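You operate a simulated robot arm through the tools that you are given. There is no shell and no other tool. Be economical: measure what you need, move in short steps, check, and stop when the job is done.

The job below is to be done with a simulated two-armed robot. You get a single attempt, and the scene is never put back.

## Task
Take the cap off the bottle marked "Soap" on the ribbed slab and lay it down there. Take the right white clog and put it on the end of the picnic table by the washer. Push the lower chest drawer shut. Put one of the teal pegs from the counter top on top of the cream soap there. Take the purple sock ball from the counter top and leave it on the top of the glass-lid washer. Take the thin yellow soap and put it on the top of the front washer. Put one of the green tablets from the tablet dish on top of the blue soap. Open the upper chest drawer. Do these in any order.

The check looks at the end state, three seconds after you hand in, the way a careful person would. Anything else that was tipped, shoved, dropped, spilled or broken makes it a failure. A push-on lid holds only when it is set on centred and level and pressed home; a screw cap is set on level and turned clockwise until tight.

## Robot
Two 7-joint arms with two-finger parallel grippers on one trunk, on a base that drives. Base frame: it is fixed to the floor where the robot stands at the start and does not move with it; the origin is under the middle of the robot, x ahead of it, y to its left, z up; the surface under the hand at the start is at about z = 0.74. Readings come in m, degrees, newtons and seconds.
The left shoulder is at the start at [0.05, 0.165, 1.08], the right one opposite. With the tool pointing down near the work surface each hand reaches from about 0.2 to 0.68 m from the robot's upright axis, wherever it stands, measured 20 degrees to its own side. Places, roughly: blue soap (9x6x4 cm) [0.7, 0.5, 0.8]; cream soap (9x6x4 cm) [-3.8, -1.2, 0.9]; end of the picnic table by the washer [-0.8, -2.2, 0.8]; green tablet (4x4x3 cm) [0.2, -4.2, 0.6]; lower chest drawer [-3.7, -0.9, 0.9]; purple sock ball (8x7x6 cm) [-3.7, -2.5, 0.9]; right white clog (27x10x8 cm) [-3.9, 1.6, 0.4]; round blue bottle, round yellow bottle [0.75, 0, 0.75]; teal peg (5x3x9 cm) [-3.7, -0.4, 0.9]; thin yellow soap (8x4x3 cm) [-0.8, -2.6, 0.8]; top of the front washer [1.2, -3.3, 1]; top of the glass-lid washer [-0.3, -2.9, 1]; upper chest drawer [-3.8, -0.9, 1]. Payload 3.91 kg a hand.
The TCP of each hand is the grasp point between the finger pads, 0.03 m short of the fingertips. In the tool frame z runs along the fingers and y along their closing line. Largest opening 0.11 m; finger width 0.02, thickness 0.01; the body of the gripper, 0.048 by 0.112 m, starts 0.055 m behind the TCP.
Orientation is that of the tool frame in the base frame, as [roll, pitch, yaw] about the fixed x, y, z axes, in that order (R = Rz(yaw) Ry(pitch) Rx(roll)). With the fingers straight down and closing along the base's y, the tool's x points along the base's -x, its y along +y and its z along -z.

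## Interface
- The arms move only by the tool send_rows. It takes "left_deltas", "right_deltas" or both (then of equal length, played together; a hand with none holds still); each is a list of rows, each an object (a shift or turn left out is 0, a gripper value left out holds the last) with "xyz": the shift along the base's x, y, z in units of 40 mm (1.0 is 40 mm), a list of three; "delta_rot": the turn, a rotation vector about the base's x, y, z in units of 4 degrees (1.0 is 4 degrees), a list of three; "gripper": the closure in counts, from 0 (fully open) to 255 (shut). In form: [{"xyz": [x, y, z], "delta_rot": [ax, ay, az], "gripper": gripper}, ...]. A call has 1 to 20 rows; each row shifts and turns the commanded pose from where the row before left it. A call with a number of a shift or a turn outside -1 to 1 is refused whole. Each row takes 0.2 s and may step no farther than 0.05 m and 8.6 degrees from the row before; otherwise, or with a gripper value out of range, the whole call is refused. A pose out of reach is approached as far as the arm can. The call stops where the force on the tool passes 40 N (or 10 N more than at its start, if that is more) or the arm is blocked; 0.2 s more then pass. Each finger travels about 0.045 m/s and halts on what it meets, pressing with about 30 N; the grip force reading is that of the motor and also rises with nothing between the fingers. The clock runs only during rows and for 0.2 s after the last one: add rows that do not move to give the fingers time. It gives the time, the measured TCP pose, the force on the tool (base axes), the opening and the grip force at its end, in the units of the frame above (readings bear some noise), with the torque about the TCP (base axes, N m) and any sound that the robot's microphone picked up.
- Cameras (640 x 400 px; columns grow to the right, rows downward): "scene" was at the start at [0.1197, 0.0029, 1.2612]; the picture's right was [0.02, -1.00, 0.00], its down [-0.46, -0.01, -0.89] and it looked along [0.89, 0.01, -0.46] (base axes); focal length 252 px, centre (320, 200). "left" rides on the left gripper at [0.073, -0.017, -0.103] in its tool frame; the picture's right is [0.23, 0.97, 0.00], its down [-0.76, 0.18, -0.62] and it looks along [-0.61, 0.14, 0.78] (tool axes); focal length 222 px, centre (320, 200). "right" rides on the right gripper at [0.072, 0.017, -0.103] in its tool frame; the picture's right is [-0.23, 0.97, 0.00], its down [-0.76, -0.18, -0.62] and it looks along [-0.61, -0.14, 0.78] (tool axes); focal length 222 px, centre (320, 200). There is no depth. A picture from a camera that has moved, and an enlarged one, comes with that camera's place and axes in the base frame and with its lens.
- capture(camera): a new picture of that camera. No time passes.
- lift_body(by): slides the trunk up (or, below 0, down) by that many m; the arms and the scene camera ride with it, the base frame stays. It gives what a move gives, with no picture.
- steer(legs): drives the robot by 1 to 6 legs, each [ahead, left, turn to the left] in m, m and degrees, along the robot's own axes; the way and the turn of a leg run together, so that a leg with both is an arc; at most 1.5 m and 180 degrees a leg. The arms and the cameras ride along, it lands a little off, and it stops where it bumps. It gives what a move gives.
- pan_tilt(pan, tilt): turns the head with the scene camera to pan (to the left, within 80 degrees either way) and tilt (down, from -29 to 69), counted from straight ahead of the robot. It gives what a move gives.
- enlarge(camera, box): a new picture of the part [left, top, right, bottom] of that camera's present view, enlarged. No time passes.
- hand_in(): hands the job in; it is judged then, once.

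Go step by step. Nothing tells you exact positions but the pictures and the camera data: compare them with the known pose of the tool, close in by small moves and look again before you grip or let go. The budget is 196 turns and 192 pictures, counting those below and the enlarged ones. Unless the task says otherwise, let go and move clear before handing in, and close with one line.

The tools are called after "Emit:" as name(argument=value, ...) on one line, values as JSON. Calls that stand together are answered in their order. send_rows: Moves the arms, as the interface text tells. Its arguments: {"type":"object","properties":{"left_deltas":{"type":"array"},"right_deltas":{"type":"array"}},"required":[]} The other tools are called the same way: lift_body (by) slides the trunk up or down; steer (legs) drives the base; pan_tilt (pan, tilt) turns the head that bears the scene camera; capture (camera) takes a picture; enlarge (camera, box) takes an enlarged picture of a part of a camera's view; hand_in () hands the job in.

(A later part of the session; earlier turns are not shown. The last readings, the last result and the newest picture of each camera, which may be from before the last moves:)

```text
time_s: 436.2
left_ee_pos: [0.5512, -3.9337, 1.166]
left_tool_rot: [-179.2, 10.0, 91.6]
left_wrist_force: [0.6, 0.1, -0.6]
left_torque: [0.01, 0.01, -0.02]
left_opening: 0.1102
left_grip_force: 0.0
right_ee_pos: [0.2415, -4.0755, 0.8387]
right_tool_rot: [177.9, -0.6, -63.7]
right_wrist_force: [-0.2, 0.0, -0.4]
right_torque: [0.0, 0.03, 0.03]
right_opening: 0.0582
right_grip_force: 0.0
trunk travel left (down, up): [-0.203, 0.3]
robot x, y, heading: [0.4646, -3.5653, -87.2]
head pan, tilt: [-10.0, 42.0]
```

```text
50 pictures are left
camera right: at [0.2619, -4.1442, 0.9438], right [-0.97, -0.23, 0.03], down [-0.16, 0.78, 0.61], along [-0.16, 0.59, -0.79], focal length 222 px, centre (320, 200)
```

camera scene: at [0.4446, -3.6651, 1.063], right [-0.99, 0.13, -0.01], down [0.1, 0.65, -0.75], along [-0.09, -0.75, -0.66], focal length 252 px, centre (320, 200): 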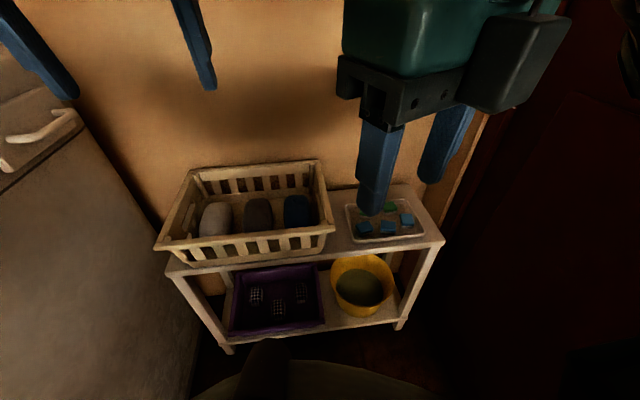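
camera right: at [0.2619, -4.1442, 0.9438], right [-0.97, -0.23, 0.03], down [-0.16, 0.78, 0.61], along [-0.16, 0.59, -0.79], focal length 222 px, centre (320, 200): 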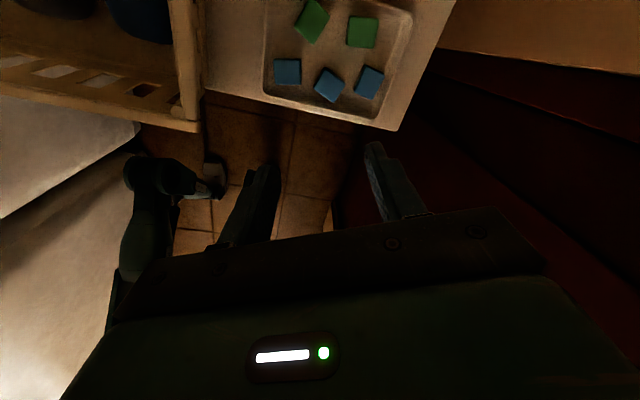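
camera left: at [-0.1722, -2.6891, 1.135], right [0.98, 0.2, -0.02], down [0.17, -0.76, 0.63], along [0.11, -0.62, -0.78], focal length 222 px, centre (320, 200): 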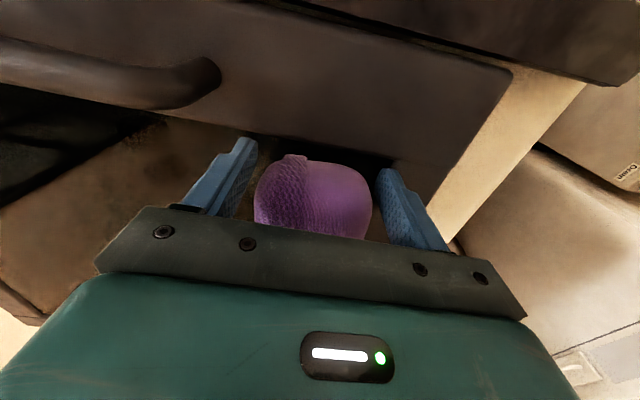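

Two green tablets are in the back row; I'll take the one at about (0.202, -4.156). The wall is close behind, so I'll first unwind this hand so its camera faces the robot.

Emit:
send_rows(right_deltas=[{"xyz": [0, 0.8, 0.5], "delta_rot": [0.3, 0, 1]}, {"xyz": [0, 0.8, 0.5], "delta_rot": [0, 0, 1]}, {"xyz": [0, 0.4, 0], "delta_rot": [0, 0, 1]}, {"delta_rot": [0, 0, 1]}, {"delta_rot": [0, 0, 1]}, {"delta_rot": [0, 0, 1]}, {"delta_rot": [0, 0, 1]}, {"delta_rot": [0, 0, 1]}, {"delta_rot": [0, 0, 1]}, {"delta_rot": [0, 0, 1]}, {"delta_rot": [0, 0, 1]}, {"delta_rot": [0, 0, 1]}, {"delta_rot": [0, 0, 1]}, {"delta_rot": [0, 0, 1]}, {"delta_rot": [0, 0, 1]}, {"delta_rot": [0, 0, 1]}, {"delta_rot": [0, 0, 1]}, {"delta_rot": [0, 0, 1]}, {"delta_rot": [0, 0, 1]}, {"delta_rot": [0, 0, 1]}])

Emit:
send_rows(right_deltas=[{"delta_rot": [0, 0, 1]}, {"delta_rot": [0, 0, 1]}, {"delta_rot": [0, 0, 1]}, {"delta_rot": [0, 0, 1]}, {"delta_rot": [0, 0, 1]}, {"delta_rot": [0, 0, 1]}, {"delta_rot": [0, 0, 1]}, {"delta_rot": [0, 0, 1]}, {"delta_rot": [0, 0, 1]}, {"delta_rot": [0, 0, 1]}, {"delta_rot": [0, 0, 1]}, {"delta_rot": [0, 0, 1]}, {"delta_rot": [0, 0, 1]}, {"delta_rot": [0, 0, 1]}, {"delta_rot": [0, 0, 1]}, {"delta_rot": [0, 0, 1]}, {"delta_rot": [0, 0, 1]}, {"delta_rot": [0, 0, 1]}, {"delta_rot": [0, 0, 1]}, {"delta_rot": [0, 0, 1]}])

Emit:
send_rows(right_deltas=[{"xyz": [-0.5, -0.8, 0], "delta_rot": [0, 0, 0.8]}, {"xyz": [-0.5, -0.8, 0], "delta_rot": [0, 0, 0.8]}, {"xyz": [0, -0.8, -0.3]}, {"xyz": [0, -0.8, -0.3]}, {}])

Emit:
capture(camera="right")

```text
time_s: 440.4
left_ee_pos: [0.5708, -3.9323, 1.1638]
left_tool_rot: [-178.0, 10.2, 92.0]
left_wrist_force: [0.4, 0.1, 0.6]
left_torque: [0.0, 0.01, 0.03]
left_opening: 0.1101
left_grip_force: 0.1
right_ee_pos: [0.2588, -3.9946, 0.8872]
right_tool_rot: [178.6, 1.6, 17.0]
right_wrist_force: [0.8, -0.6, -0.4]
right_torque: [0.0, 0.03, -0.01]
right_opening: 0.0581
right_grip_force: 0.0
trunk travel left (down, up): [-0.203, 0.3]
robot x, y, heading: [0.4669, -3.5652, -87.2]
head pan, tilt: [-10.0, 42.0]
```

```text
time_s: 444.6
left_ee_pos: [0.5701, -3.9316, 1.1646]
left_tool_rot: [-177.9, 10.3, 91.9]
left_wrist_force: [-0.7, 0.0, -0.7]
left_torque: [-0.02, 0.02, 0.01]
left_opening: 0.1099
left_grip_force: 0.0
right_ee_pos: [0.258, -3.9941, 0.8877]
right_tool_rot: [179.5, 0.8, 96.9]
right_wrist_force: [1.2, 0.4, -0.4]
right_torque: [-0.02, 0.0, -0.01]
right_opening: 0.0582
right_grip_force: 0.1
trunk travel left (down, up): [-0.203, 0.3]
robot x, y, heading: [0.4656, -3.5656, -87.7]
head pan, tilt: [-10.0, 42.0]
```

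```text
time_s: 445.8
left_ee_pos: [0.5517, -3.9331, 1.1659]
left_tool_rot: [-179.1, 10.0, 91.6]
left_wrist_force: [1.1, 0.4, -0.5]
left_torque: [0.01, 0.01, -0.03]
left_opening: 0.1099
left_grip_force: 0.1
right_ee_pos: [0.2001, -4.1239, 0.8565]
right_tool_rot: [178.5, 0.4, 102.5]
right_wrist_force: [-0.1, -0.3, -1.0]
right_torque: [0.02, 0.01, 0.02]
right_opening: 0.0584
right_grip_force: 0.0
trunk travel left (down, up): [-0.203, 0.3]
robot x, y, heading: [0.4625, -3.5629, -87.5]
head pan, tilt: [-10.0, 42.0]
```

```text
49 pictures are left
camera right: at [0.1988, -4.0485, 0.9598], right [1.0, -0.01, 0.03], down [-0.02, -0.78, 0.62], along [0.02, -0.62, -0.78], focal length 222 px, centre (320, 200)
```

right: 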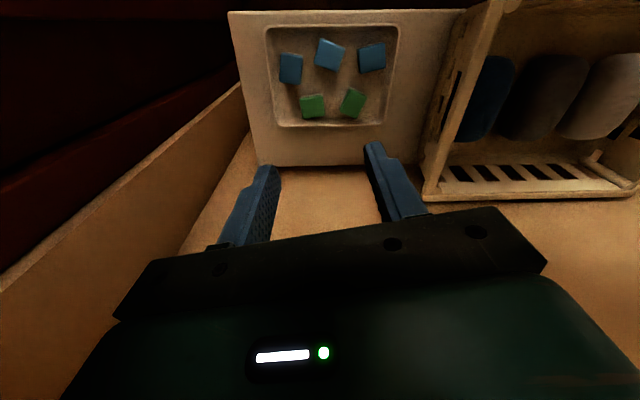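

Triangulated: the left green tablet's top is at about (0.198, -4.153, 0.584). I'll narrow the fingers slightly, centre and lower partway.

Emit:
send_rows(right_deltas=[{"xyz": [-0.05, -0.72, 0], "gripper": 132}, {"xyz": [0, 0, -1]}, {"xyz": [0, 0, -1]}, {"xyz": [0, 0, -1]}, {"xyz": [0, 0, -1]}, {"xyz": [0, 0, -1]}, {}])

Emit:
capture(camera="right")

```text
time_s: 447.4
left_ee_pos: [0.552, -3.9334, 1.1657]
left_tool_rot: [-179.2, 10.0, 91.6]
left_wrist_force: [-0.3, 0.0, -0.4]
left_torque: [0.01, 0.0, 0.0]
left_opening: 0.11
left_grip_force: 0.2
right_ee_pos: [0.1985, -4.1532, 0.6555]
right_tool_rot: [178.4, 0.5, 102.6]
right_wrist_force: [0.9, -0.1, -0.8]
right_torque: [0.03, 0.0, -0.04]
right_opening: 0.053
right_grip_force: 0.1
trunk travel left (down, up): [-0.203, 0.3]
robot x, y, heading: [0.4658, -3.5661, -87.2]
head pan, tilt: [-10.0, 42.0]
```

```text
48 pictures are left
camera right: at [0.1967, -4.0791, 0.7586], right [1.0, -0.01, 0.03], down [-0.02, -0.78, 0.62], along [0.02, -0.63, -0.78], focal length 222 px, centre (320, 200)
```

right: 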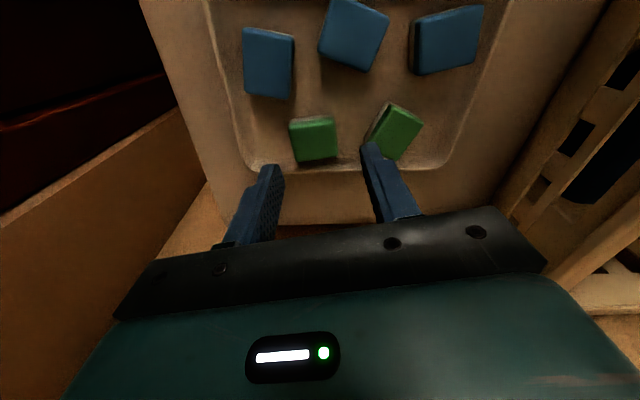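

Aligned. Lowering and gripping.

Emit:
send_rows(right_deltas=[{"xyz": [-0.07, 0, -0.6]}, {"xyz": [0, 0, -0.6]}, {"xyz": [0, 0, -0.35]}, {}, {"gripper": 255}, {}, {}, {}])

Emit:
capture(camera="right")

```text
time_s: 449.2
left_ee_pos: [0.5523, -3.9312, 1.1672]
left_tool_rot: [-179.2, 10.1, 91.7]
left_wrist_force: [-0.9, 0.2, 0.0]
left_torque: [0.02, 0.02, -0.02]
left_opening: 0.1099
left_grip_force: 0.1
right_ee_pos: [0.1941, -4.1538, 0.5973]
right_tool_rot: [178.6, 0.7, 102.6]
right_wrist_force: [-9.0, -2.7, 23.2]
right_torque: [-0.12, 0.78, 0.02]
right_opening: 0.0368
right_grip_force: 29.9
trunk travel left (down, up): [-0.203, 0.3]
robot x, y, heading: [0.4631, -3.5642, -87.4]
head pan, tilt: [-10.0, 42.0]
```

```text
47 pictures are left
camera right: at [0.1942, -4.0782, 0.6994], right [1.0, -0.01, 0.03], down [-0.02, -0.78, 0.63], along [0.02, -0.63, -0.78], focal length 222 px, centre (320, 200)
```

right: 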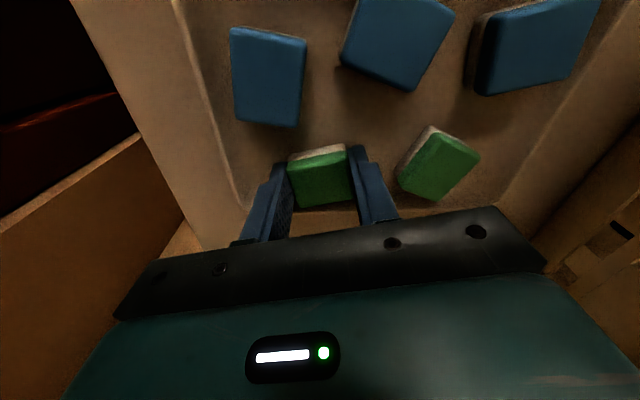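

Gripped. I'll lift straight up and check.

Emit:
send_rows(right_deltas=[{"xyz": [0, 0, 0.3]}, {"xyz": [0, 0, 0.7]}, {"xyz": [0, 0, 1]}, {"xyz": [0, 0, 1]}, {"xyz": [0, 0, 1]}, {"xyz": [0, 0, 1]}, {"xyz": [0, 0.5, 0.8]}, {"xyz": [0.2, 0.9, 0.2]}, {"xyz": [0.2, 0.9, 0]}, {"xyz": [0.2, 0.9, 0]}, {"xyz": [0.2, 0.9, 0]}])

Emit:
capture(camera="right")

```text
time_s: 451.8
left_ee_pos: [0.5836, -3.9307, 1.1665]
left_tool_rot: [-177.8, 10.2, 92.9]
left_wrist_force: [-0.1, 0.3, -0.3]
left_torque: [0.01, 0.03, -0.04]
left_opening: 0.1098
left_grip_force: 0.0
right_ee_pos: [0.2738, -3.9901, 0.842]
right_tool_rot: [179.3, 0.7, 106.7]
right_wrist_force: [-1.0, -0.1, -0.6]
right_torque: [0.05, -0.07, 0.02]
right_opening: 0.0368
right_grip_force: 29.8
trunk travel left (down, up): [-0.203, 0.3]
robot x, y, heading: [0.4692, -3.57, -86.3]
head pan, tilt: [-10.0, 42.0]
stopped in row 11 (right hand): the arm was blocked; the commanded pose is now the measured one
```

```text
46 pictures are left
camera right: at [0.27, -3.9154, 0.9461], right [1.0, 0.06, 0.01], down [0.04, -0.77, 0.63], along [0.05, -0.63, -0.78], focal length 222 px, centre (320, 200)
```

right: 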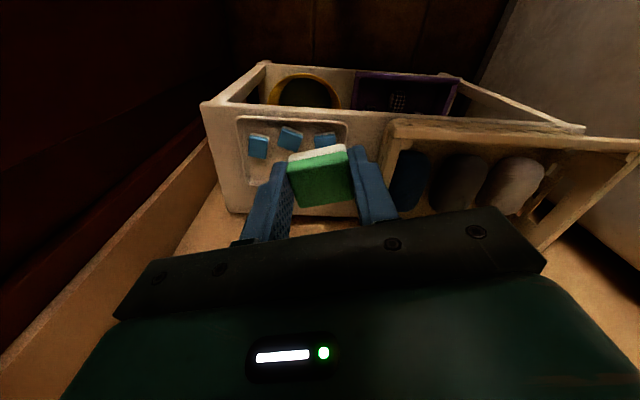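

The tablet is held. The right elbow brushed something, probably the door, so I'll back the base straight out first, then raise.

Emit:
steer(legs=[[-0.35, 0, 0]])

Emit:
lift_body(by=0.1)

Emit:
send_rows(right_deltas=[{"xyz": [0, 0, 0.9]}, {"xyz": [0, 0, 0.9]}, {"xyz": [0, 0, 0.9]}, {"xyz": [0, 0, 0.9]}])

Emit:
pan_tilt(pan=0, tilt=25)

Emit:
capture(camera="scene")

```text
time_s: 452.9
left_ee_pos: [0.5725, -3.8708, 1.1672]
left_tool_rot: [-178.5, 10.4, 93.0]
left_wrist_force: [-0.1, -0.1, -0.1]
left_torque: [0.0, -0.01, -0.02]
left_opening: 0.11
left_grip_force: 0.1
right_ee_pos: [0.2844, -3.9279, 0.8337]
right_tool_rot: [177.9, 0.2, 109.3]
right_wrist_force: [-0.3, 0.5, -0.6]
right_torque: [-0.01, 0.01, 0.01]
right_opening: 0.0366
right_grip_force: 30.1
trunk travel left (down, up): [-0.203, 0.3]
robot x, y, heading: [0.4713, -3.5074, -86.1]
head pan, tilt: [-10.0, 42.0]
stopped in leg 1: the robot was blocked; the commanded pose is now the measured one
```

```text
time_s: 454.3
left_ee_pos: [0.5728, -3.8745, 1.2656]
left_tool_rot: [-178.5, 10.0, 93.0]
left_wrist_force: [-0.2, 0.8, 0.1]
left_torque: [-0.02, -0.01, 0.01]
left_opening: 0.1099
left_grip_force: 0.0
right_ee_pos: [0.2864, -3.9318, 0.9338]
right_tool_rot: [177.7, 0.1, 109.6]
right_wrist_force: [-0.1, -0.1, -0.8]
right_torque: [0.02, -0.02, 0.04]
right_opening: 0.0368
right_grip_force: 30.3
trunk travel left (down, up): [-0.303, 0.2]
robot x, y, heading: [0.4668, -3.51, -86.4]
head pan, tilt: [-10.0, 42.0]
```

```text
time_s: 455.3
left_ee_pos: [0.5631, -3.8745, 1.2654]
left_tool_rot: [-179.2, 10.0, 93.1]
left_wrist_force: [0.2, 0.4, 0.3]
left_torque: [0.02, 0.01, 0.01]
left_opening: 0.1099
left_grip_force: 0.0
right_ee_pos: [0.2749, -3.9314, 1.0746]
right_tool_rot: [177.4, 0.4, 109.0]
right_wrist_force: [0.0, -0.3, 0.0]
right_torque: [-0.01, 0.01, -0.03]
right_opening: 0.037
right_grip_force: 30.1
trunk travel left (down, up): [-0.303, 0.2]
robot x, y, heading: [0.4646, -3.512, -86.1]
head pan, tilt: [-10.0, 42.0]
```

```text
time_s: 456.1
left_ee_pos: [0.5641, -3.8747, 1.2648]
left_tool_rot: [-179.1, 10.0, 93.1]
left_wrist_force: [-0.3, 0.1, 0.6]
left_torque: [-0.03, -0.01, 0.01]
left_opening: 0.1102
left_grip_force: 0.0
right_ee_pos: [0.2738, -3.9331, 1.0758]
right_tool_rot: [177.3, 0.3, 109.0]
right_wrist_force: [0.9, -0.2, -1.0]
right_torque: [0.04, 0.03, -0.02]
right_opening: 0.0369
right_grip_force: 29.8
trunk travel left (down, up): [-0.303, 0.2]
robot x, y, heading: [0.4688, -3.5092, -86.2]
head pan, tilt: [0.0, 25.0]
```

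```text
45 pictures are left
camera scene: at [0.4745, -3.6284, 1.2678], right [-1.0, -0.07, 0.0], down [-0.03, 0.42, -0.91], along [0.06, -0.9, -0.42], focal length 252 px, centre (320, 200)
```

scene: 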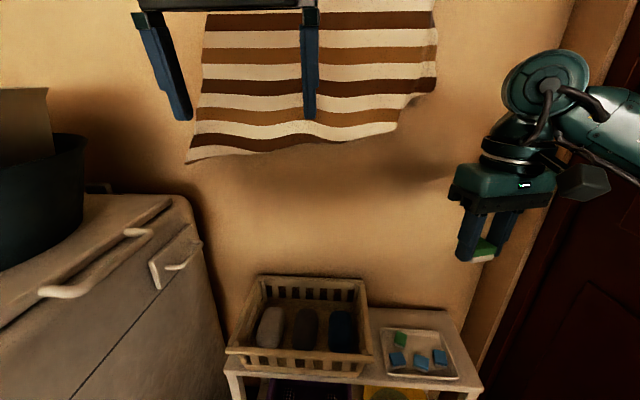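

Backing was blocked, likely by the right elbow. I'll draw the right hand inward and look to the right side.

Emit:
send_rows(right_deltas=[{"xyz": [0.6, 0, 0.3]}, {"xyz": [0.6, 0, 0.3]}, {"xyz": [0.6, 0, 0.3]}, {"xyz": [0.6, 0, 0]}])

Emit:
pan_tilt(pan=-78, tilt=30)

Emit:
capture(camera="scene")

```text
time_s: 457.1
left_ee_pos: [0.5619, -3.8742, 1.2663]
left_tool_rot: [-179.0, 10.0, 93.0]
left_wrist_force: [0.0, -0.1, 0.7]
left_torque: [0.0, 0.01, -0.01]
left_opening: 0.1101
left_grip_force: 0.0
right_ee_pos: [0.3728, -3.9306, 1.113]
right_tool_rot: [177.4, 0.3, 109.1]
right_wrist_force: [0.0, -0.6, -0.1]
right_torque: [0.0, -0.01, -0.01]
right_opening: 0.0369
right_grip_force: 29.6
trunk travel left (down, up): [-0.303, 0.2]
robot x, y, heading: [0.4662, -3.5062, -86.2]
head pan, tilt: [0.0, 25.0]
```

```text
time_s: 458.6
left_ee_pos: [0.5631, -3.8745, 1.2651]
left_tool_rot: [-179.2, 9.9, 93.0]
left_wrist_force: [-0.1, -0.1, 0.1]
left_torque: [0.01, -0.01, 0.02]
left_opening: 0.1097
left_grip_force: 0.2
right_ee_pos: [0.372, -3.9314, 1.1118]
right_tool_rot: [177.2, 0.3, 109.0]
right_wrist_force: [0.1, 0.5, -0.4]
right_torque: [0.02, -0.01, -0.03]
right_opening: 0.0369
right_grip_force: 30.2
trunk travel left (down, up): [-0.303, 0.2]
robot x, y, heading: [0.4638, -3.5075, -85.9]
head pan, tilt: [-78.0, 30.0]
```

```text
44 pictures are left
camera scene: at [0.3812, -3.5614, 1.2599], right [-0.28, 0.96, 0.0], down [0.48, 0.14, -0.87], along [-0.83, -0.24, -0.5], focal length 252 px, centre (320, 200)
```

scene: 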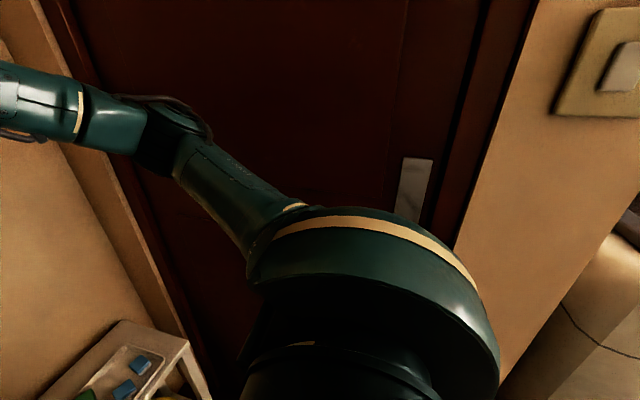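

Emit:
pan_tilt(pan=75, tilt=30)

Emit:
capture(camera="scene")

```text
time_s: 460.9
left_ee_pos: [0.5618, -3.8746, 1.2655]
left_tool_rot: [-179.2, 10.0, 92.9]
left_wrist_force: [-0.1, 0.6, 0.1]
left_torque: [0.04, 0.01, -0.03]
left_opening: 0.1099
left_grip_force: 0.2
right_ee_pos: [0.3728, -3.9319, 1.1132]
right_tool_rot: [177.3, 0.4, 108.9]
right_wrist_force: [0.2, 1.1, -0.8]
right_torque: [0.01, 0.03, 0.0]
right_opening: 0.0368
right_grip_force: 30.2
trunk travel left (down, up): [-0.303, 0.2]
robot x, y, heading: [0.4688, -3.5076, -85.7]
head pan, tilt: [75.0, 30.0]
```

```text
43 pictures are left
camera scene: at [0.5569, -3.5539, 1.2599], right [-0.19, -0.98, 0.0], down [-0.49, 0.1, -0.87], along [0.85, -0.17, -0.5], focal length 252 px, centre (320, 200)
```

scene: 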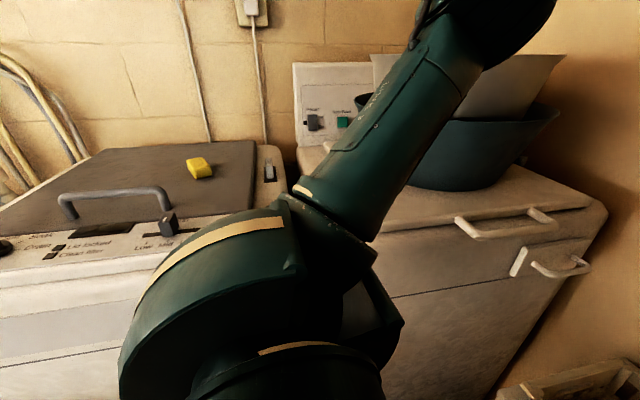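

The left elbow flares out next to the second washer. I'll stretch the left hand forward a bit to draw that elbow in, then back out.

Emit:
send_rows(left_deltas=[{"xyz": [-0.3, -0.8, 0]}, {"xyz": [-0.3, -0.8, 0]}, {"xyz": [-0.3, -0.8, 0]}, {"xyz": [0, -0.8, 0]}])

Emit:
steer(legs=[[-0.15, 0, 0]])

Emit:
capture(camera="scene")

```text
time_s: 461.9
left_ee_pos: [0.5278, -4.0026, 1.2657]
left_tool_rot: [-179.2, 9.9, 92.9]
left_wrist_force: [0.1, -0.5, -0.7]
left_torque: [-0.01, -0.02, 0.01]
left_opening: 0.1099
left_grip_force: 0.0
right_ee_pos: [0.373, -3.9318, 1.1139]
right_tool_rot: [177.3, 0.1, 109.0]
right_wrist_force: [0.7, -0.6, -0.2]
right_torque: [0.0, -0.03, 0.0]
right_opening: 0.0368
right_grip_force: 30.3
trunk travel left (down, up): [-0.303, 0.2]
robot x, y, heading: [0.4689, -3.5042, -86.1]
head pan, tilt: [75.0, 30.0]
```

```text
time_s: 463.3
left_ee_pos: [0.518, -3.8515, 1.2659]
left_tool_rot: [-179.1, 10.1, 92.9]
left_wrist_force: [-0.8, 0.1, 0.8]
left_torque: [-0.05, 0.01, -0.02]
left_opening: 0.11
left_grip_force: 0.0
right_ee_pos: [0.3608, -3.7819, 1.1126]
right_tool_rot: [177.3, 0.3, 108.9]
right_wrist_force: [-0.5, 0.5, -0.1]
right_torque: [-0.03, -0.03, 0.01]
right_opening: 0.0371
right_grip_force: 29.9
trunk travel left (down, up): [-0.303, 0.2]
robot x, y, heading: [0.4577, -3.3615, -86.4]
head pan, tilt: [75.0, 30.0]
```

```text
42 pictures are left
camera scene: at [0.5467, -3.4037, 1.26], right [-0.19, -0.98, 0.0], down [-0.49, 0.1, -0.87], along [0.85, -0.17, -0.5], focal length 252 px, centre (320, 200)
```

scene: 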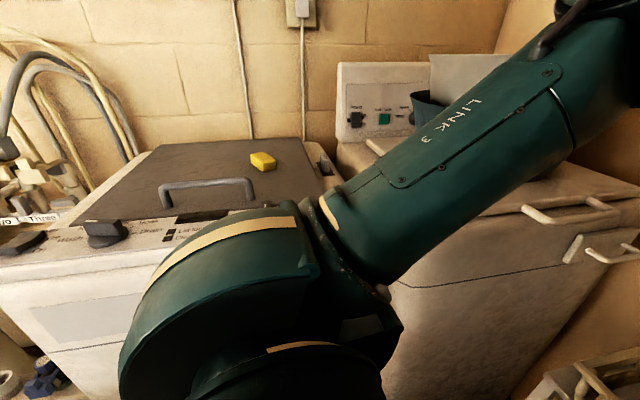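

Free now. I'll reverse out the way I came, shift west, back up north and then turn to face the sink counter.

Emit:
steer(legs=[[-1.0, 0, 0], [0, -0.62, 0], [0, 0, -4], [-1.2, 0, 0], [-1.0, 0, 0]])

Emit:
pan_tilt(pan=0, tilt=30)

```text
time_s: 470.5
left_ee_pos: [0.3147, -2.8622, 1.2667]
left_tool_rot: [-179.1, 10.2, 93.7]
left_wrist_force: [0.1, -0.1, 0.1]
left_torque: [-0.02, -0.01, 0.0]
left_opening: 0.1099
left_grip_force: 0.0
right_ee_pos: [0.1581, -2.7971, 1.1128]
right_tool_rot: [177.3, 0.1, 110.0]
right_wrist_force: [-0.6, -0.1, -0.5]
right_torque: [0.03, -0.01, -0.03]
right_opening: 0.0366
right_grip_force: 29.8
trunk travel left (down, up): [-0.303, 0.2]
robot x, y, heading: [0.244, -2.3692, -84.9]
head pan, tilt: [75.0, 30.0]
stopped in leg 2: the robot was blocked; the commanded pose is now the measured one
```

```text
time_s: 472.0
left_ee_pos: [0.3148, -2.8625, 1.2662]
left_tool_rot: [-179.4, 10.0, 93.8]
left_wrist_force: [0.0, 0.1, 0.5]
left_torque: [0.04, -0.02, 0.0]
left_opening: 0.1098
left_grip_force: 0.0
right_ee_pos: [0.1568, -2.7978, 1.1128]
right_tool_rot: [177.3, 0.2, 110.0]
right_wrist_force: [0.0, 0.0, -0.6]
right_torque: [0.02, 0.01, -0.01]
right_opening: 0.0367
right_grip_force: 30.1
trunk travel left (down, up): [-0.303, 0.2]
robot x, y, heading: [0.2426, -2.3703, -84.9]
head pan, tilt: [0.0, 30.0]
```

The base grazed the glass-lid washer's corner. I'll move off it, back up further, then go west, and check the sock.

Emit:
steer(legs=[[-0.02, 0.05, 0], [-0.45, 0, 0], [0, -0.5, -5]])

Emit:
capture(camera="scene")

```text
time_s: 475.0
left_ee_pos: [0.3229, -2.4775, 1.2658]
left_tool_rot: [-179.2, 10.0, 95.1]
left_wrist_force: [-0.4, -0.1, -0.6]
left_torque: [0.04, -0.04, 0.01]
left_opening: 0.11
left_grip_force: 0.0
right_ee_pos: [0.1657, -2.4141, 1.1121]
right_tool_rot: [177.2, 0.1, 111.4]
right_wrist_force: [-0.7, -0.7, -1.2]
right_torque: [0.05, -0.01, 0.02]
right_opening: 0.0368
right_grip_force: 30.2
trunk travel left (down, up): [-0.303, 0.2]
robot x, y, heading: [0.2453, -1.9874, -83.7]
head pan, tilt: [0.0, 30.0]
stopped in leg 2: the robot was blocked; the commanded pose is now the measured one
```

```text
41 pictures are left
camera scene: at [0.256, -2.1058, 1.2598], right [-0.99, -0.11, 0.0], down [-0.05, 0.5, -0.87], along [0.1, -0.86, -0.5], focal length 252 px, centre (320, 200)
```

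scene: 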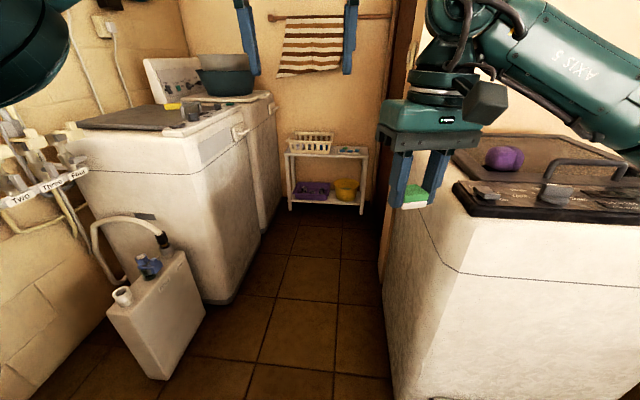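

The sock and lid are fine. Now I'll shift west, then back up north.

Emit:
steer(legs=[[0.03, -0.03, 0], [0, -0.5, 0], [0, 0, -6]])

```text
time_s: 480.9
left_ee_pos: [-0.2472, -2.5679, 1.2677]
left_tool_rot: [-179.2, 10.0, 89.2]
left_wrist_force: [0.6, 0.0, 0.0]
left_torque: [-0.03, -0.03, -0.01]
left_opening: 0.1098
left_grip_force: 0.1
right_ee_pos: [-0.3968, -2.489, 1.1132]
right_tool_rot: [177.3, 0.2, 105.5]
right_wrist_force: [-0.3, 0.6, -0.2]
right_torque: [0.02, -0.04, 0.05]
right_opening: 0.0368
right_grip_force: 30.4
trunk travel left (down, up): [-0.303, 0.2]
robot x, y, heading: [-0.2789, -2.0752, -89.4]
head pan, tilt: [0.0, 30.0]
```

Next: back north to about y 0.2, turn to face the counter, and shift left toward the blue soap.

Emit:
steer(legs=[[-1.2, 0, 0], [-1.1, 0, 0], [0, 0, 89], [0, 0.45, 0]])

Emit:
capture(camera="scene")

```text
time_s: 500.1
left_ee_pos: [0.2441, 0.6804, 1.2672]
left_tool_rot: [-179.0, 10.1, 177.0]
left_wrist_force: [-0.1, 0.1, 0.3]
left_torque: [0.03, 0.01, 0.03]
left_opening: 0.11
left_grip_force: 0.1
right_ee_pos: [0.1589, 0.5341, 1.1139]
right_tool_rot: [177.3, 0.3, -166.7]
right_wrist_force: [-0.1, 0.5, -0.2]
right_torque: [0.01, 0.01, 0.0]
right_opening: 0.0367
right_grip_force: 29.3
trunk travel left (down, up): [-0.303, 0.2]
robot x, y, heading: [-0.2512, 0.67, -1.8]
head pan, tilt: [0.0, 30.0]
```

```text
40 pictures are left
camera scene: at [-0.1331, 0.6687, 1.2599], right [-0.03, -1.0, 0.0], down [-0.5, 0.02, -0.87], along [0.87, -0.03, -0.5], focal length 252 px, centre (320, 200)
```

scene: 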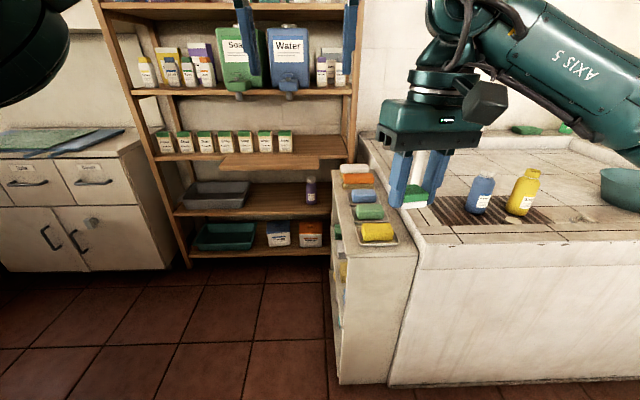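

Blue soap visible. I'll move in 0.3 m and bring the tablet over it.

Emit:
steer(legs=[[0.3, 0, 2]])

Emit:
send_rows(right_deltas=[{"xyz": [0.6, -0.2, 0], "delta_rot": [0, 0, -0.8]}, {"xyz": [0.6, -0.2, 0], "delta_rot": [0, 0, -0.8]}, {"xyz": [0.6, -0.2, 0], "delta_rot": [0, 0, -0.8]}, {"xyz": [0.6, 0, -0.5], "delta_rot": [0.6, 0, 0]}, {"xyz": [0.5, 0, -0.5]}, {"xyz": [0, 0, -0.5]}, {}])

Emit:
pan_tilt(pan=-10, tilt=36)

Emit:
capture(camera="scene")

Emit:
capture(camera="right")

```text
time_s: 502.1
left_ee_pos: [0.5442, 0.6945, 1.267]
left_tool_rot: [-179.1, 10.2, 179.1]
left_wrist_force: [-0.1, -0.5, 0.3]
left_torque: [-0.02, 0.0, 0.04]
left_opening: 0.11
left_grip_force: 0.0
right_ee_pos: [0.4656, 0.5442, 1.1137]
right_tool_rot: [177.2, 0.2, -164.8]
right_wrist_force: [0.1, -0.2, 0.1]
right_torque: [0.01, 0.0, 0.02]
right_opening: 0.0366
right_grip_force: 29.9
trunk travel left (down, up): [-0.303, 0.2]
robot x, y, heading: [0.0473, 0.6683, 0.3]
head pan, tilt: [0.0, 30.0]
```

```text
time_s: 503.7
left_ee_pos: [0.544, 0.6945, 1.2664]
left_tool_rot: [-179.1, 10.1, 179.1]
left_wrist_force: [-0.8, -1.1, 0.0]
left_torque: [0.0, -0.02, 0.02]
left_opening: 0.1102
left_grip_force: 0.0
right_ee_pos: [0.5806, 0.5197, 1.0534]
right_tool_rot: [175.0, 0.5, -174.3]
right_wrist_force: [0.8, 0.4, -0.3]
right_torque: [0.02, 0.02, 0.02]
right_opening: 0.0367
right_grip_force: 29.8
trunk travel left (down, up): [-0.303, 0.2]
robot x, y, heading: [0.0457, 0.6666, 0.1]
head pan, tilt: [0.0, 30.0]
```

```text
time_s: 504.5
left_ee_pos: [0.5444, 0.6942, 1.2669]
left_tool_rot: [-179.2, 10.1, 179.0]
left_wrist_force: [-0.5, -0.1, -0.2]
left_torque: [-0.03, 0.07, 0.04]
left_opening: 0.1099
left_grip_force: 0.0
right_ee_pos: [0.5812, 0.5205, 1.0535]
right_tool_rot: [175.0, 0.5, -174.4]
right_wrist_force: [-0.7, 0.5, -0.4]
right_torque: [-0.03, 0.02, -0.01]
right_opening: 0.0372
right_grip_force: 29.4
trunk travel left (down, up): [-0.303, 0.2]
robot x, y, heading: [0.0493, 0.6663, 0.3]
head pan, tilt: [-10.0, 36.0]
```

```text
39 pictures are left
camera scene: at [0.164, 0.6534, 1.2506], right [-0.17, -0.99, 0.0], down [-0.58, 0.1, -0.81], along [0.8, -0.14, -0.59], focal length 252 px, centre (320, 200)
```

scene: 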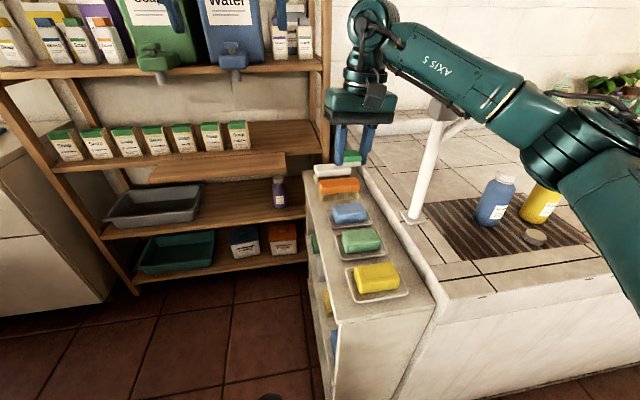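

```text
38 pictures are left
camera right: at [0.5084, 0.5207, 1.157], right [0.13, 0.99, 0.09], down [0.78, -0.16, 0.61], along [0.62, -0.01, -0.79], focal length 222 px, centre (320, 200)
```

right: 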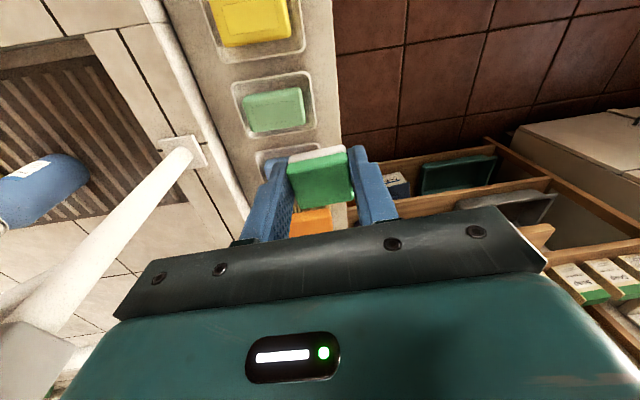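

The soap tops are at z about 0.79 and the blue soap is centred near (0.706, 0.474). I need to be a bit closer, and further left so the forearm stays clear of the tap.

Emit:
steer(legs=[[0.065, 0.06, 0]])

Emit:
send_rows(right_deltas=[{"xyz": [0.4, -0.5, 0], "delta_rot": [0.8, 0, 0]}, {"xyz": [0.4, -0.5, 0], "delta_rot": [0.4, 0, -0.5]}, {"xyz": [0.3, -0.5, -0.3], "delta_rot": [0, 0, -0.9]}, {"xyz": [0.3, -0.5, -0.5]}, {"xyz": [0, -0.4, -0.7]}, {}])

Emit:
capture(camera="scene")

Emit:
capture(camera="right")

```text
time_s: 505.7
left_ee_pos: [0.6098, 0.7554, 1.2665]
left_tool_rot: [-179.1, 10.2, 179.1]
left_wrist_force: [0.9, -0.3, -0.3]
left_torque: [0.0, 0.0, 0.01]
left_opening: 0.1099
left_grip_force: 0.0
right_ee_pos: [0.6464, 0.5806, 1.0543]
right_tool_rot: [175.0, 0.5, -174.3]
right_wrist_force: [-0.6, -0.7, -0.8]
right_torque: [0.0, 0.0, 0.0]
right_opening: 0.0369
right_grip_force: 29.8
trunk travel left (down, up): [-0.303, 0.2]
robot x, y, heading: [0.1115, 0.7268, -0.0]
head pan, tilt: [-10.0, 36.0]
```

```text
time_s: 507.1
left_ee_pos: [0.608, 0.7546, 1.267]
left_tool_rot: [-179.1, 10.1, 179.1]
left_wrist_force: [0.2, -0.1, 0.0]
left_torque: [0.0, 0.0, -0.02]
left_opening: 0.1099
left_grip_force: 0.1
right_ee_pos: [0.7016, 0.4835, 0.9954]
right_tool_rot: [170.2, 1.0, -180.0]
right_wrist_force: [-0.2, 0.8, -0.7]
right_torque: [0.01, 0.02, -0.02]
right_opening: 0.0367
right_grip_force: 29.8
trunk travel left (down, up): [-0.303, 0.2]
robot x, y, heading: [0.1113, 0.7301, 0.2]
head pan, tilt: [-10.0, 36.0]
```

```text
37 pictures are left
camera scene: at [0.2287, 0.7133, 1.2506], right [-0.17, -0.99, 0.0], down [-0.58, 0.1, -0.81], along [0.8, -0.14, -0.59], focal length 252 px, centre (320, 200)
```

scene: 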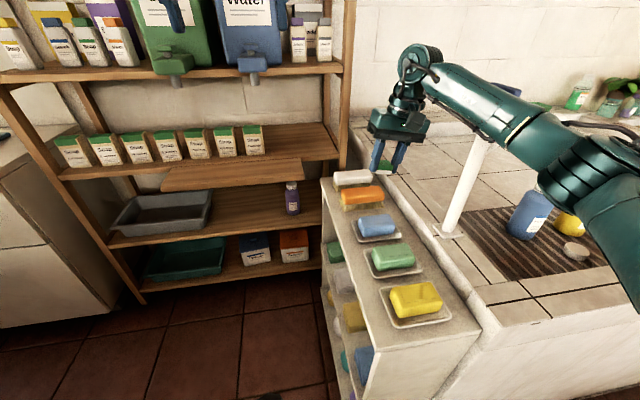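

```text
36 pictures are left
camera right: at [0.6282, 0.4821, 1.099], right [0.22, 0.96, 0.17], down [0.75, -0.28, 0.6], along [0.62, -0.01, -0.78], focal length 222 px, centre (320, 200)
```

right: 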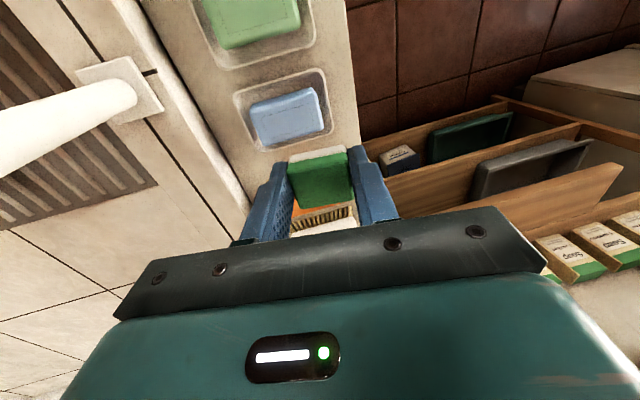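

The soap is at about (0.713, 0.471), but from here the right forearm would come down on the tap's post. I'll retract, go round to the counter's left side and approach diagonally instead.

Emit:
send_rows(right_deltas=[{"xyz": [0, 0, 1], "delta_rot": [-0.8, 0, 0]}, {"xyz": [0, 0, 1], "delta_rot": [-0.8, 0, 0]}, {"xyz": [0, 0.2, 0.5], "delta_rot": [-0.8, 0, 0]}, {"xyz": [-0.9, 0.2, 0]}, {"xyz": [-0.9, 0.2, 0]}, {"xyz": [-0.9, 0.1, 0]}, {"xyz": [-0.9, 0, 0]}, {"xyz": [-0.9, 0, 0]}])

Emit:
steer(legs=[[-0.18, 0, 0], [0, 0.27, 0], [0, 0, -40], [0.3, 0.24, 0]])

Emit:
pan_tilt(pan=-15, tilt=40)

Emit:
capture(camera="scene")

```text
time_s: 508.9
left_ee_pos: [0.6087, 0.7538, 1.2667]
left_tool_rot: [-179.2, 10.2, 179.1]
left_wrist_force: [-1.0, -1.0, -0.1]
left_torque: [-0.03, 0.0, 0.02]
left_opening: 0.1101
left_grip_force: 0.1
right_ee_pos: [0.5208, 0.5115, 1.0927]
right_tool_rot: [179.8, 0.9, -179.8]
right_wrist_force: [-0.2, -0.1, -0.6]
right_torque: [0.02, 0.0, 0.0]
right_opening: 0.0367
right_grip_force: 29.9
trunk travel left (down, up): [-0.303, 0.2]
robot x, y, heading: [0.1149, 0.7247, 0.1]
head pan, tilt: [-10.0, 36.0]
```

```text
time_s: 511.1
left_ee_pos: [0.425, 0.7681, 1.2662]
left_tool_rot: [-179.0, 10.2, 179.2]
left_wrist_force: [-0.1, -0.8, -0.6]
left_torque: [0.05, 0.02, -0.02]
left_opening: 0.11
left_grip_force: 0.1
right_ee_pos: [0.3384, 0.5246, 1.0938]
right_tool_rot: [179.8, 1.0, -179.6]
right_wrist_force: [-0.1, -0.2, -0.7]
right_torque: [-0.01, -0.02, 0.03]
right_opening: 0.0368
right_grip_force: 29.9
trunk travel left (down, up): [-0.303, 0.2]
robot x, y, heading: [-0.0692, 0.7412, 0.5]
head pan, tilt: [-10.0, 36.0]
stopped in leg 2: the robot was blocked; the commanded pose is now the measured one
```

```text
time_s: 511.8
left_ee_pos: [0.4254, 0.7696, 1.2675]
left_tool_rot: [-178.9, 10.2, 179.1]
left_wrist_force: [0.0, 0.6, -0.1]
left_torque: [-0.01, -0.01, 0.0]
left_opening: 0.1099
left_grip_force: 0.0
right_ee_pos: [0.3391, 0.5252, 1.0944]
right_tool_rot: [179.9, 0.9, -179.7]
right_wrist_force: [0.3, 0.8, -0.6]
right_torque: [0.0, -0.02, 0.03]
right_opening: 0.0366
right_grip_force: 30.3
trunk travel left (down, up): [-0.303, 0.2]
robot x, y, heading: [-0.0649, 0.7395, 0.4]
head pan, tilt: [-15.0, 40.0]
```

```text
35 pictures are left
camera scene: at [0.0411, 0.7197, 1.2446], right [-0.25, -0.97, 0.0], down [-0.62, 0.16, -0.77], along [0.74, -0.19, -0.64], focal length 252 px, centre (320, 200)
```

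scene: 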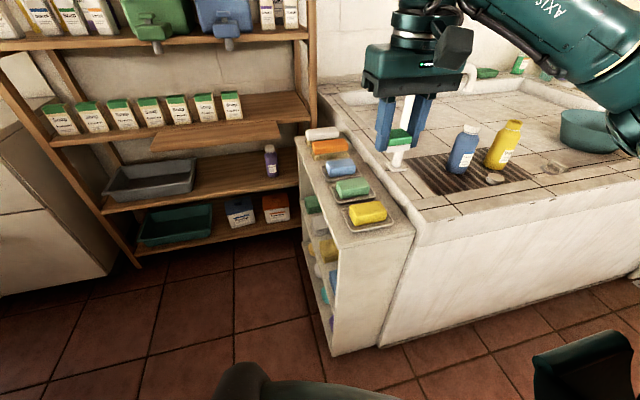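

The base met a table on the left. A simpler way is to hand the tablet over: set it on the flat counter front near (0.46, 0.05), pick it with the left hand (whose elbow flares away from the tap), and place it from there.

Emit:
steer(legs=[[0, -0.62, 0], [0.11, 0, 0]])

Emit:
pan_tilt(pan=0, tilt=45)

Emit:
capture(camera="scene")

```text
time_s: 518.4
left_ee_pos: [0.5407, 0.1643, 1.2663]
left_tool_rot: [-179.1, 10.0, 179.5]
left_wrist_force: [0.7, 0.1, 0.8]
left_torque: [0.02, 0.02, -0.01]
left_opening: 0.1098
left_grip_force: 0.0
right_ee_pos: [0.4555, -0.0805, 1.0935]
right_tool_rot: [179.9, 0.9, -179.3]
right_wrist_force: [-0.8, 0.0, -1.5]
right_torque: [-0.02, 0.05, 0.01]
right_opening: 0.0368
right_grip_force: 29.9
trunk travel left (down, up): [-0.303, 0.2]
robot x, y, heading: [0.047, 0.1312, 0.7]
head pan, tilt: [-15.0, 40.0]
```

```text
time_s: 519.2
left_ee_pos: [0.5412, 0.1629, 1.2676]
left_tool_rot: [-179.1, 10.2, 179.6]
left_wrist_force: [0.3, -0.5, 0.4]
left_torque: [-0.02, -0.01, 0.02]
left_opening: 0.1102
left_grip_force: 0.0
right_ee_pos: [0.4544, -0.0803, 1.0932]
right_tool_rot: [179.8, 0.9, -179.2]
right_wrist_force: [1.0, 0.5, -0.3]
right_torque: [-0.01, 0.04, 0.03]
right_opening: 0.0371
right_grip_force: 29.6
trunk travel left (down, up): [-0.303, 0.2]
robot x, y, heading: [0.0456, 0.1359, 0.6]
head pan, tilt: [0.0, 45.0]
```

```text
34 pictures are left
camera scene: at [0.1548, 0.135, 1.2373], right [0.01, -1.0, 0.0], down [-0.71, -0.01, -0.71], along [0.71, 0.01, -0.71], focal length 252 px, centre (320, 200)
```

scene: 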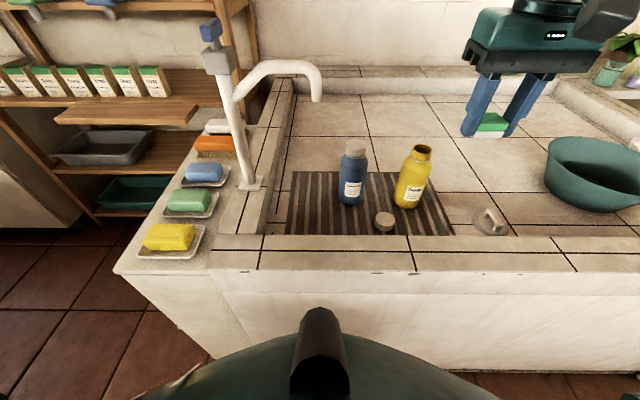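

Good view of the counter. I'll set the tablet on the front ledge at about (0.45, -0.04).

Emit:
send_rows(right_deltas=[{"xyz": [-0.1, 0.5, -0.8]}, {"xyz": [0, 0.5, -1]}, {"xyz": [0, 0, -1]}, {"xyz": [0, 0, -1]}, {"xyz": [0, 0, -1]}, {"xyz": [0, 0, -0.8]}, {"xyz": [0, 0, -0.3]}, {"xyz": [0, 0, -0.1]}, {"xyz": [0, 0, -0.1]}, {"xyz": [0, 0, -0.1]}, {"xyz": [0, 0, -0.1]}, {"xyz": [0, 0, -0.1]}, {"xyz": [0, 0, -0.1]}, {}])

Emit:
enlarge(camera="scene", box=[260, 150, 480, 290])

```text
time_s: 522.0
left_ee_pos: [0.5374, 0.1622, 1.267]
left_tool_rot: [-179.1, 10.3, 179.4]
left_wrist_force: [0.2, -0.1, 0.5]
left_torque: [0.01, 0.0, -0.02]
left_opening: 0.1103
left_grip_force: 0.0
right_ee_pos: [0.4505, -0.0393, 0.8412]
right_tool_rot: [179.9, 1.5, -179.2]
right_wrist_force: [-10.9, -0.6, 20.0]
right_torque: [-0.46, 0.49, -0.34]
right_opening: 0.0367
right_grip_force: 29.9
trunk travel left (down, up): [-0.303, 0.2]
robot x, y, heading: [0.0461, 0.1311, 0.4]
head pan, tilt: [0.0, 45.0]
stopped in row 14 (right hand): the force on the tool passed its limit at 42 N (the readings are from after the stop); the commanded pose is now the measured one
```

```text
2.86 times, centred on (370, 220) of scene
camera zoom: at [0.1526, 0.1354, 1.2376], right [0.01, -1.0, 0.0], down [-0.71, -0.01, -0.71], along [0.71, 0.01, -0.71], focal length 721 px, centre (177, 143)
```

zoom: 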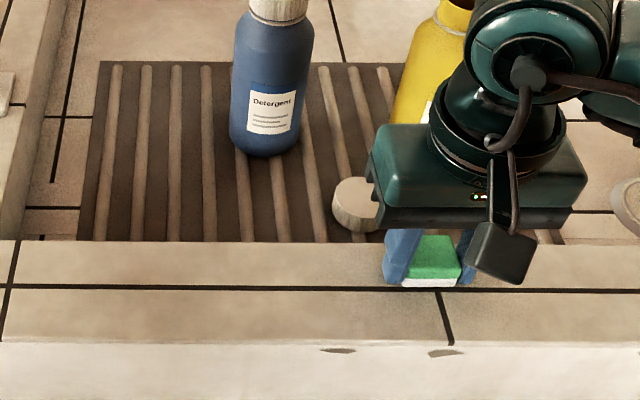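

Touching. I'll release it there, rise, and swing the right hand away to the right.

Emit:
send_rows(right_deltas=[{"xyz": [0, 0, 0.03]}, {"gripper": 125}, {}, {}, {"xyz": [0, 0, 0.4]}, {"xyz": [0, 0, 1]}, {"xyz": [0, 0, 1]}, {"xyz": [0, -0.3, 1]}, {"xyz": [0, -0.9, 0.3]}, {"xyz": [0, -0.9, 0.3]}, {"xyz": [0, -0.9, 0]}, {"xyz": [0, -0.9, 0]}])

Emit:
send_rows(left_deltas=[{"xyz": [-0.5, -0.8, -0.8], "delta_rot": [0, 0.8, 0]}, {"xyz": [-0.5, -0.8, -0.8], "delta_rot": [0, 0.8, 0]}, {"xyz": [-0.5, -0.8, -0.8], "delta_rot": [0, 0.9, 0]}, {"xyz": [-0.5, -0.8, -0.8]}, {"xyz": [0, -0.9, -0.8]}, {"xyz": [0, -0.8, -0.8]}, {"xyz": [0, -0.2, -0.8]}])

Emit:
capture(camera="left")

Emit:
capture(camera="scene")

```text
time_s: 524.6
left_ee_pos: [0.5393, 0.163, 1.267]
left_tool_rot: [-179.1, 10.2, 179.3]
left_wrist_force: [0.1, 0.4, 0.5]
left_torque: [-0.02, 0.0, -0.01]
left_opening: 0.1101
left_grip_force: 0.0
right_ee_pos: [0.4538, -0.197, 0.9998]
right_tool_rot: [179.9, 1.3, -179.3]
right_wrist_force: [0.3, -0.2, 0.4]
right_torque: [0.0, 0.01, 0.04]
right_opening: 0.056
right_grip_force: 0.0
trunk travel left (down, up): [-0.303, 0.2]
robot x, y, heading: [0.045, 0.1346, 0.6]
head pan, tilt: [0.0, 45.0]
```

```text
time_s: 526.2
left_ee_pos: [0.4594, -0.0398, 1.0451]
left_tool_rot: [-179.1, 0.1, 179.4]
left_wrist_force: [0.2, 0.4, 0.2]
left_torque: [-0.04, 0.0, 0.0]
left_opening: 0.1098
left_grip_force: 0.0
right_ee_pos: [0.4534, -0.1965, 0.9998]
right_tool_rot: [179.8, 1.4, -179.3]
right_wrist_force: [0.1, 0.1, -0.2]
right_torque: [0.02, 0.02, -0.01]
right_opening: 0.0565
right_grip_force: 0.1
trunk travel left (down, up): [-0.303, 0.2]
robot x, y, heading: [0.0452, 0.1298, 0.6]
head pan, tilt: [0.0, 45.0]
```

```text
32 pictures are left
camera left: at [0.3856, -0.0553, 1.1485], right [-0.22, 0.98, -0.02], down [0.76, 0.18, 0.62], along [0.61, 0.12, -0.78], focal length 222 px, centre (320, 200)
```

left: 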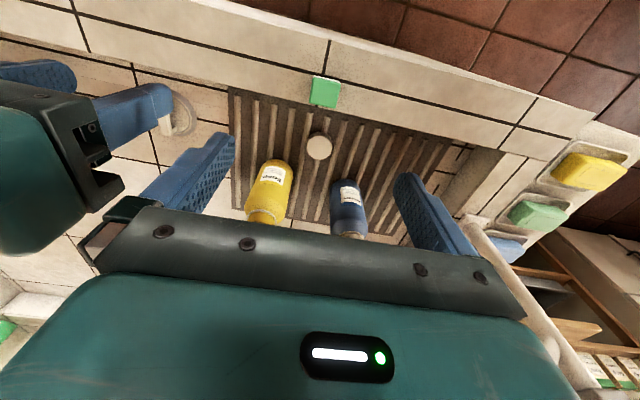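

```text
31 pictures are left
camera scene: at [0.1547, 0.135, 1.2373], right [0.01, -1.0, 0.0], down [-0.71, -0.01, -0.71], along [0.71, 0.01, -0.71], focal length 252 px, centre (320, 200)
```

scene: 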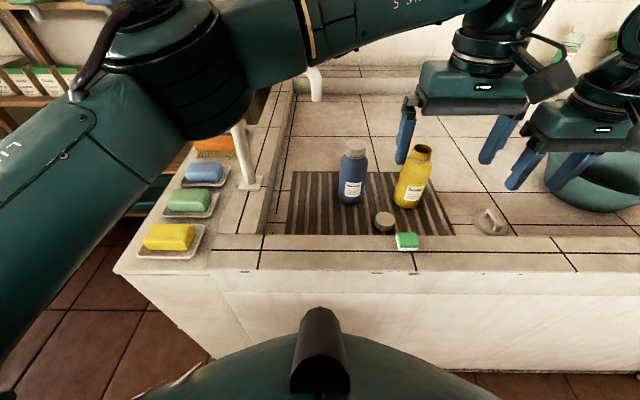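

The tablet sits at (0.453, -0.040). I'll move the right hand further away and lower the left hand onto it.

Emit:
send_rows(left_deltas=[{"gripper": 80}, {"xyz": [-0.17, 0, 0]}, {}, {"xyz": [0, 0, -1]}, {"xyz": [0, 0, -1]}, {"xyz": [0, 0, -1]}, {"xyz": [0, 0, -0.9]}, {}], right_deltas=[{"xyz": [0, -1, 0.3]}, {"xyz": [0, -1, 0.3]}, {"xyz": [0, -1, 0]}, {}, {}, {}, {}, {}])

Emit:
capture(camera="left")

```text
time_s: 528.0
left_ee_pos: [0.4513, -0.0419, 0.8858]
left_tool_rot: [-179.0, 0.1, 179.4]
left_wrist_force: [-0.6, 0.5, -0.3]
left_torque: [0.04, 0.03, -0.01]
left_opening: 0.0753
left_grip_force: 0.0
right_ee_pos: [0.4541, -0.3169, 1.0227]
right_tool_rot: [179.9, 1.5, -179.4]
right_wrist_force: [-0.4, 0.2, 0.6]
right_torque: [0.02, 0.01, 0.02]
right_opening: 0.0559
right_grip_force: 0.1
trunk travel left (down, up): [-0.303, 0.2]
robot x, y, heading: [0.0424, 0.1316, 0.5]
head pan, tilt: [0.0, 45.0]
```

```text
30 pictures are left
camera left: at [0.3783, -0.0562, 0.9892], right [-0.22, 0.98, -0.02], down [0.76, 0.18, 0.62], along [0.61, 0.12, -0.78], focal length 222 px, centre (320, 200)
```

left: 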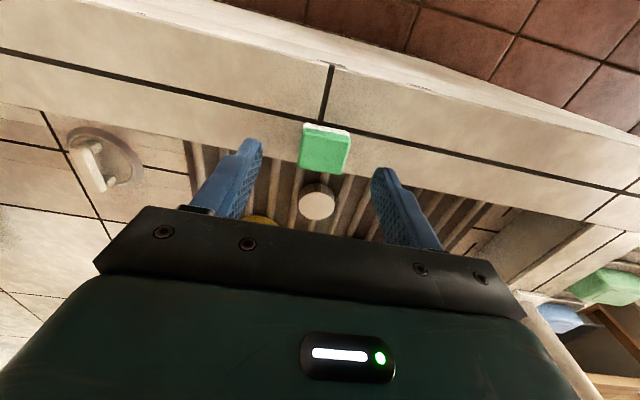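

Emit:
send_rows(left_deltas=[{"xyz": [0.03, 0.08, -0.5]}, {"xyz": [0, 0, -0.48]}, {"gripper": 255}, {}, {}, {}, {"xyz": [0, 0, 0.4]}, {"xyz": [0, 0, 0.8]}])

Emit:
capture(camera="left")

```text
time_s: 529.8
left_ee_pos: [0.4541, -0.0382, 0.8962]
left_tool_rot: [-179.1, 0.1, 179.5]
left_wrist_force: [-0.8, 0.7, 0.2]
left_torque: [-0.04, -0.01, 0.0]
left_opening: 0.0366
left_grip_force: 29.5
right_ee_pos: [0.4548, -0.3162, 1.023]
right_tool_rot: [179.8, 1.4, -179.4]
right_wrist_force: [0.1, 0.1, 0.7]
right_torque: [0.0, 0.02, -0.01]
right_opening: 0.0561
right_grip_force: 0.1
trunk travel left (down, up): [-0.303, 0.2]
robot x, y, heading: [0.0452, 0.1376, 0.6]
head pan, tilt: [0.0, 45.0]
```

```text
29 pictures are left
camera left: at [0.3807, -0.0522, 0.9991], right [-0.22, 0.98, -0.02], down [0.76, 0.18, 0.62], along [0.61, 0.12, -0.78], focal length 222 px, centre (320, 200)
```

left: 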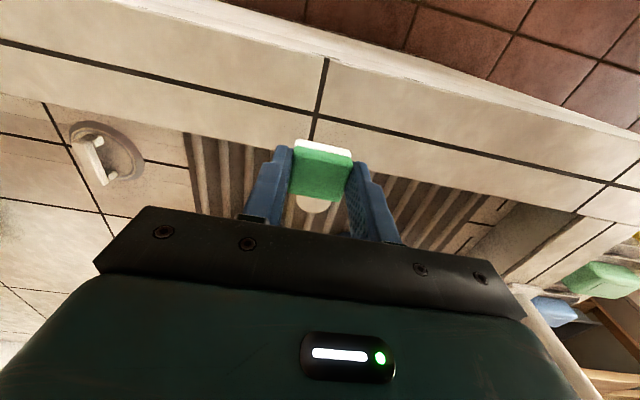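

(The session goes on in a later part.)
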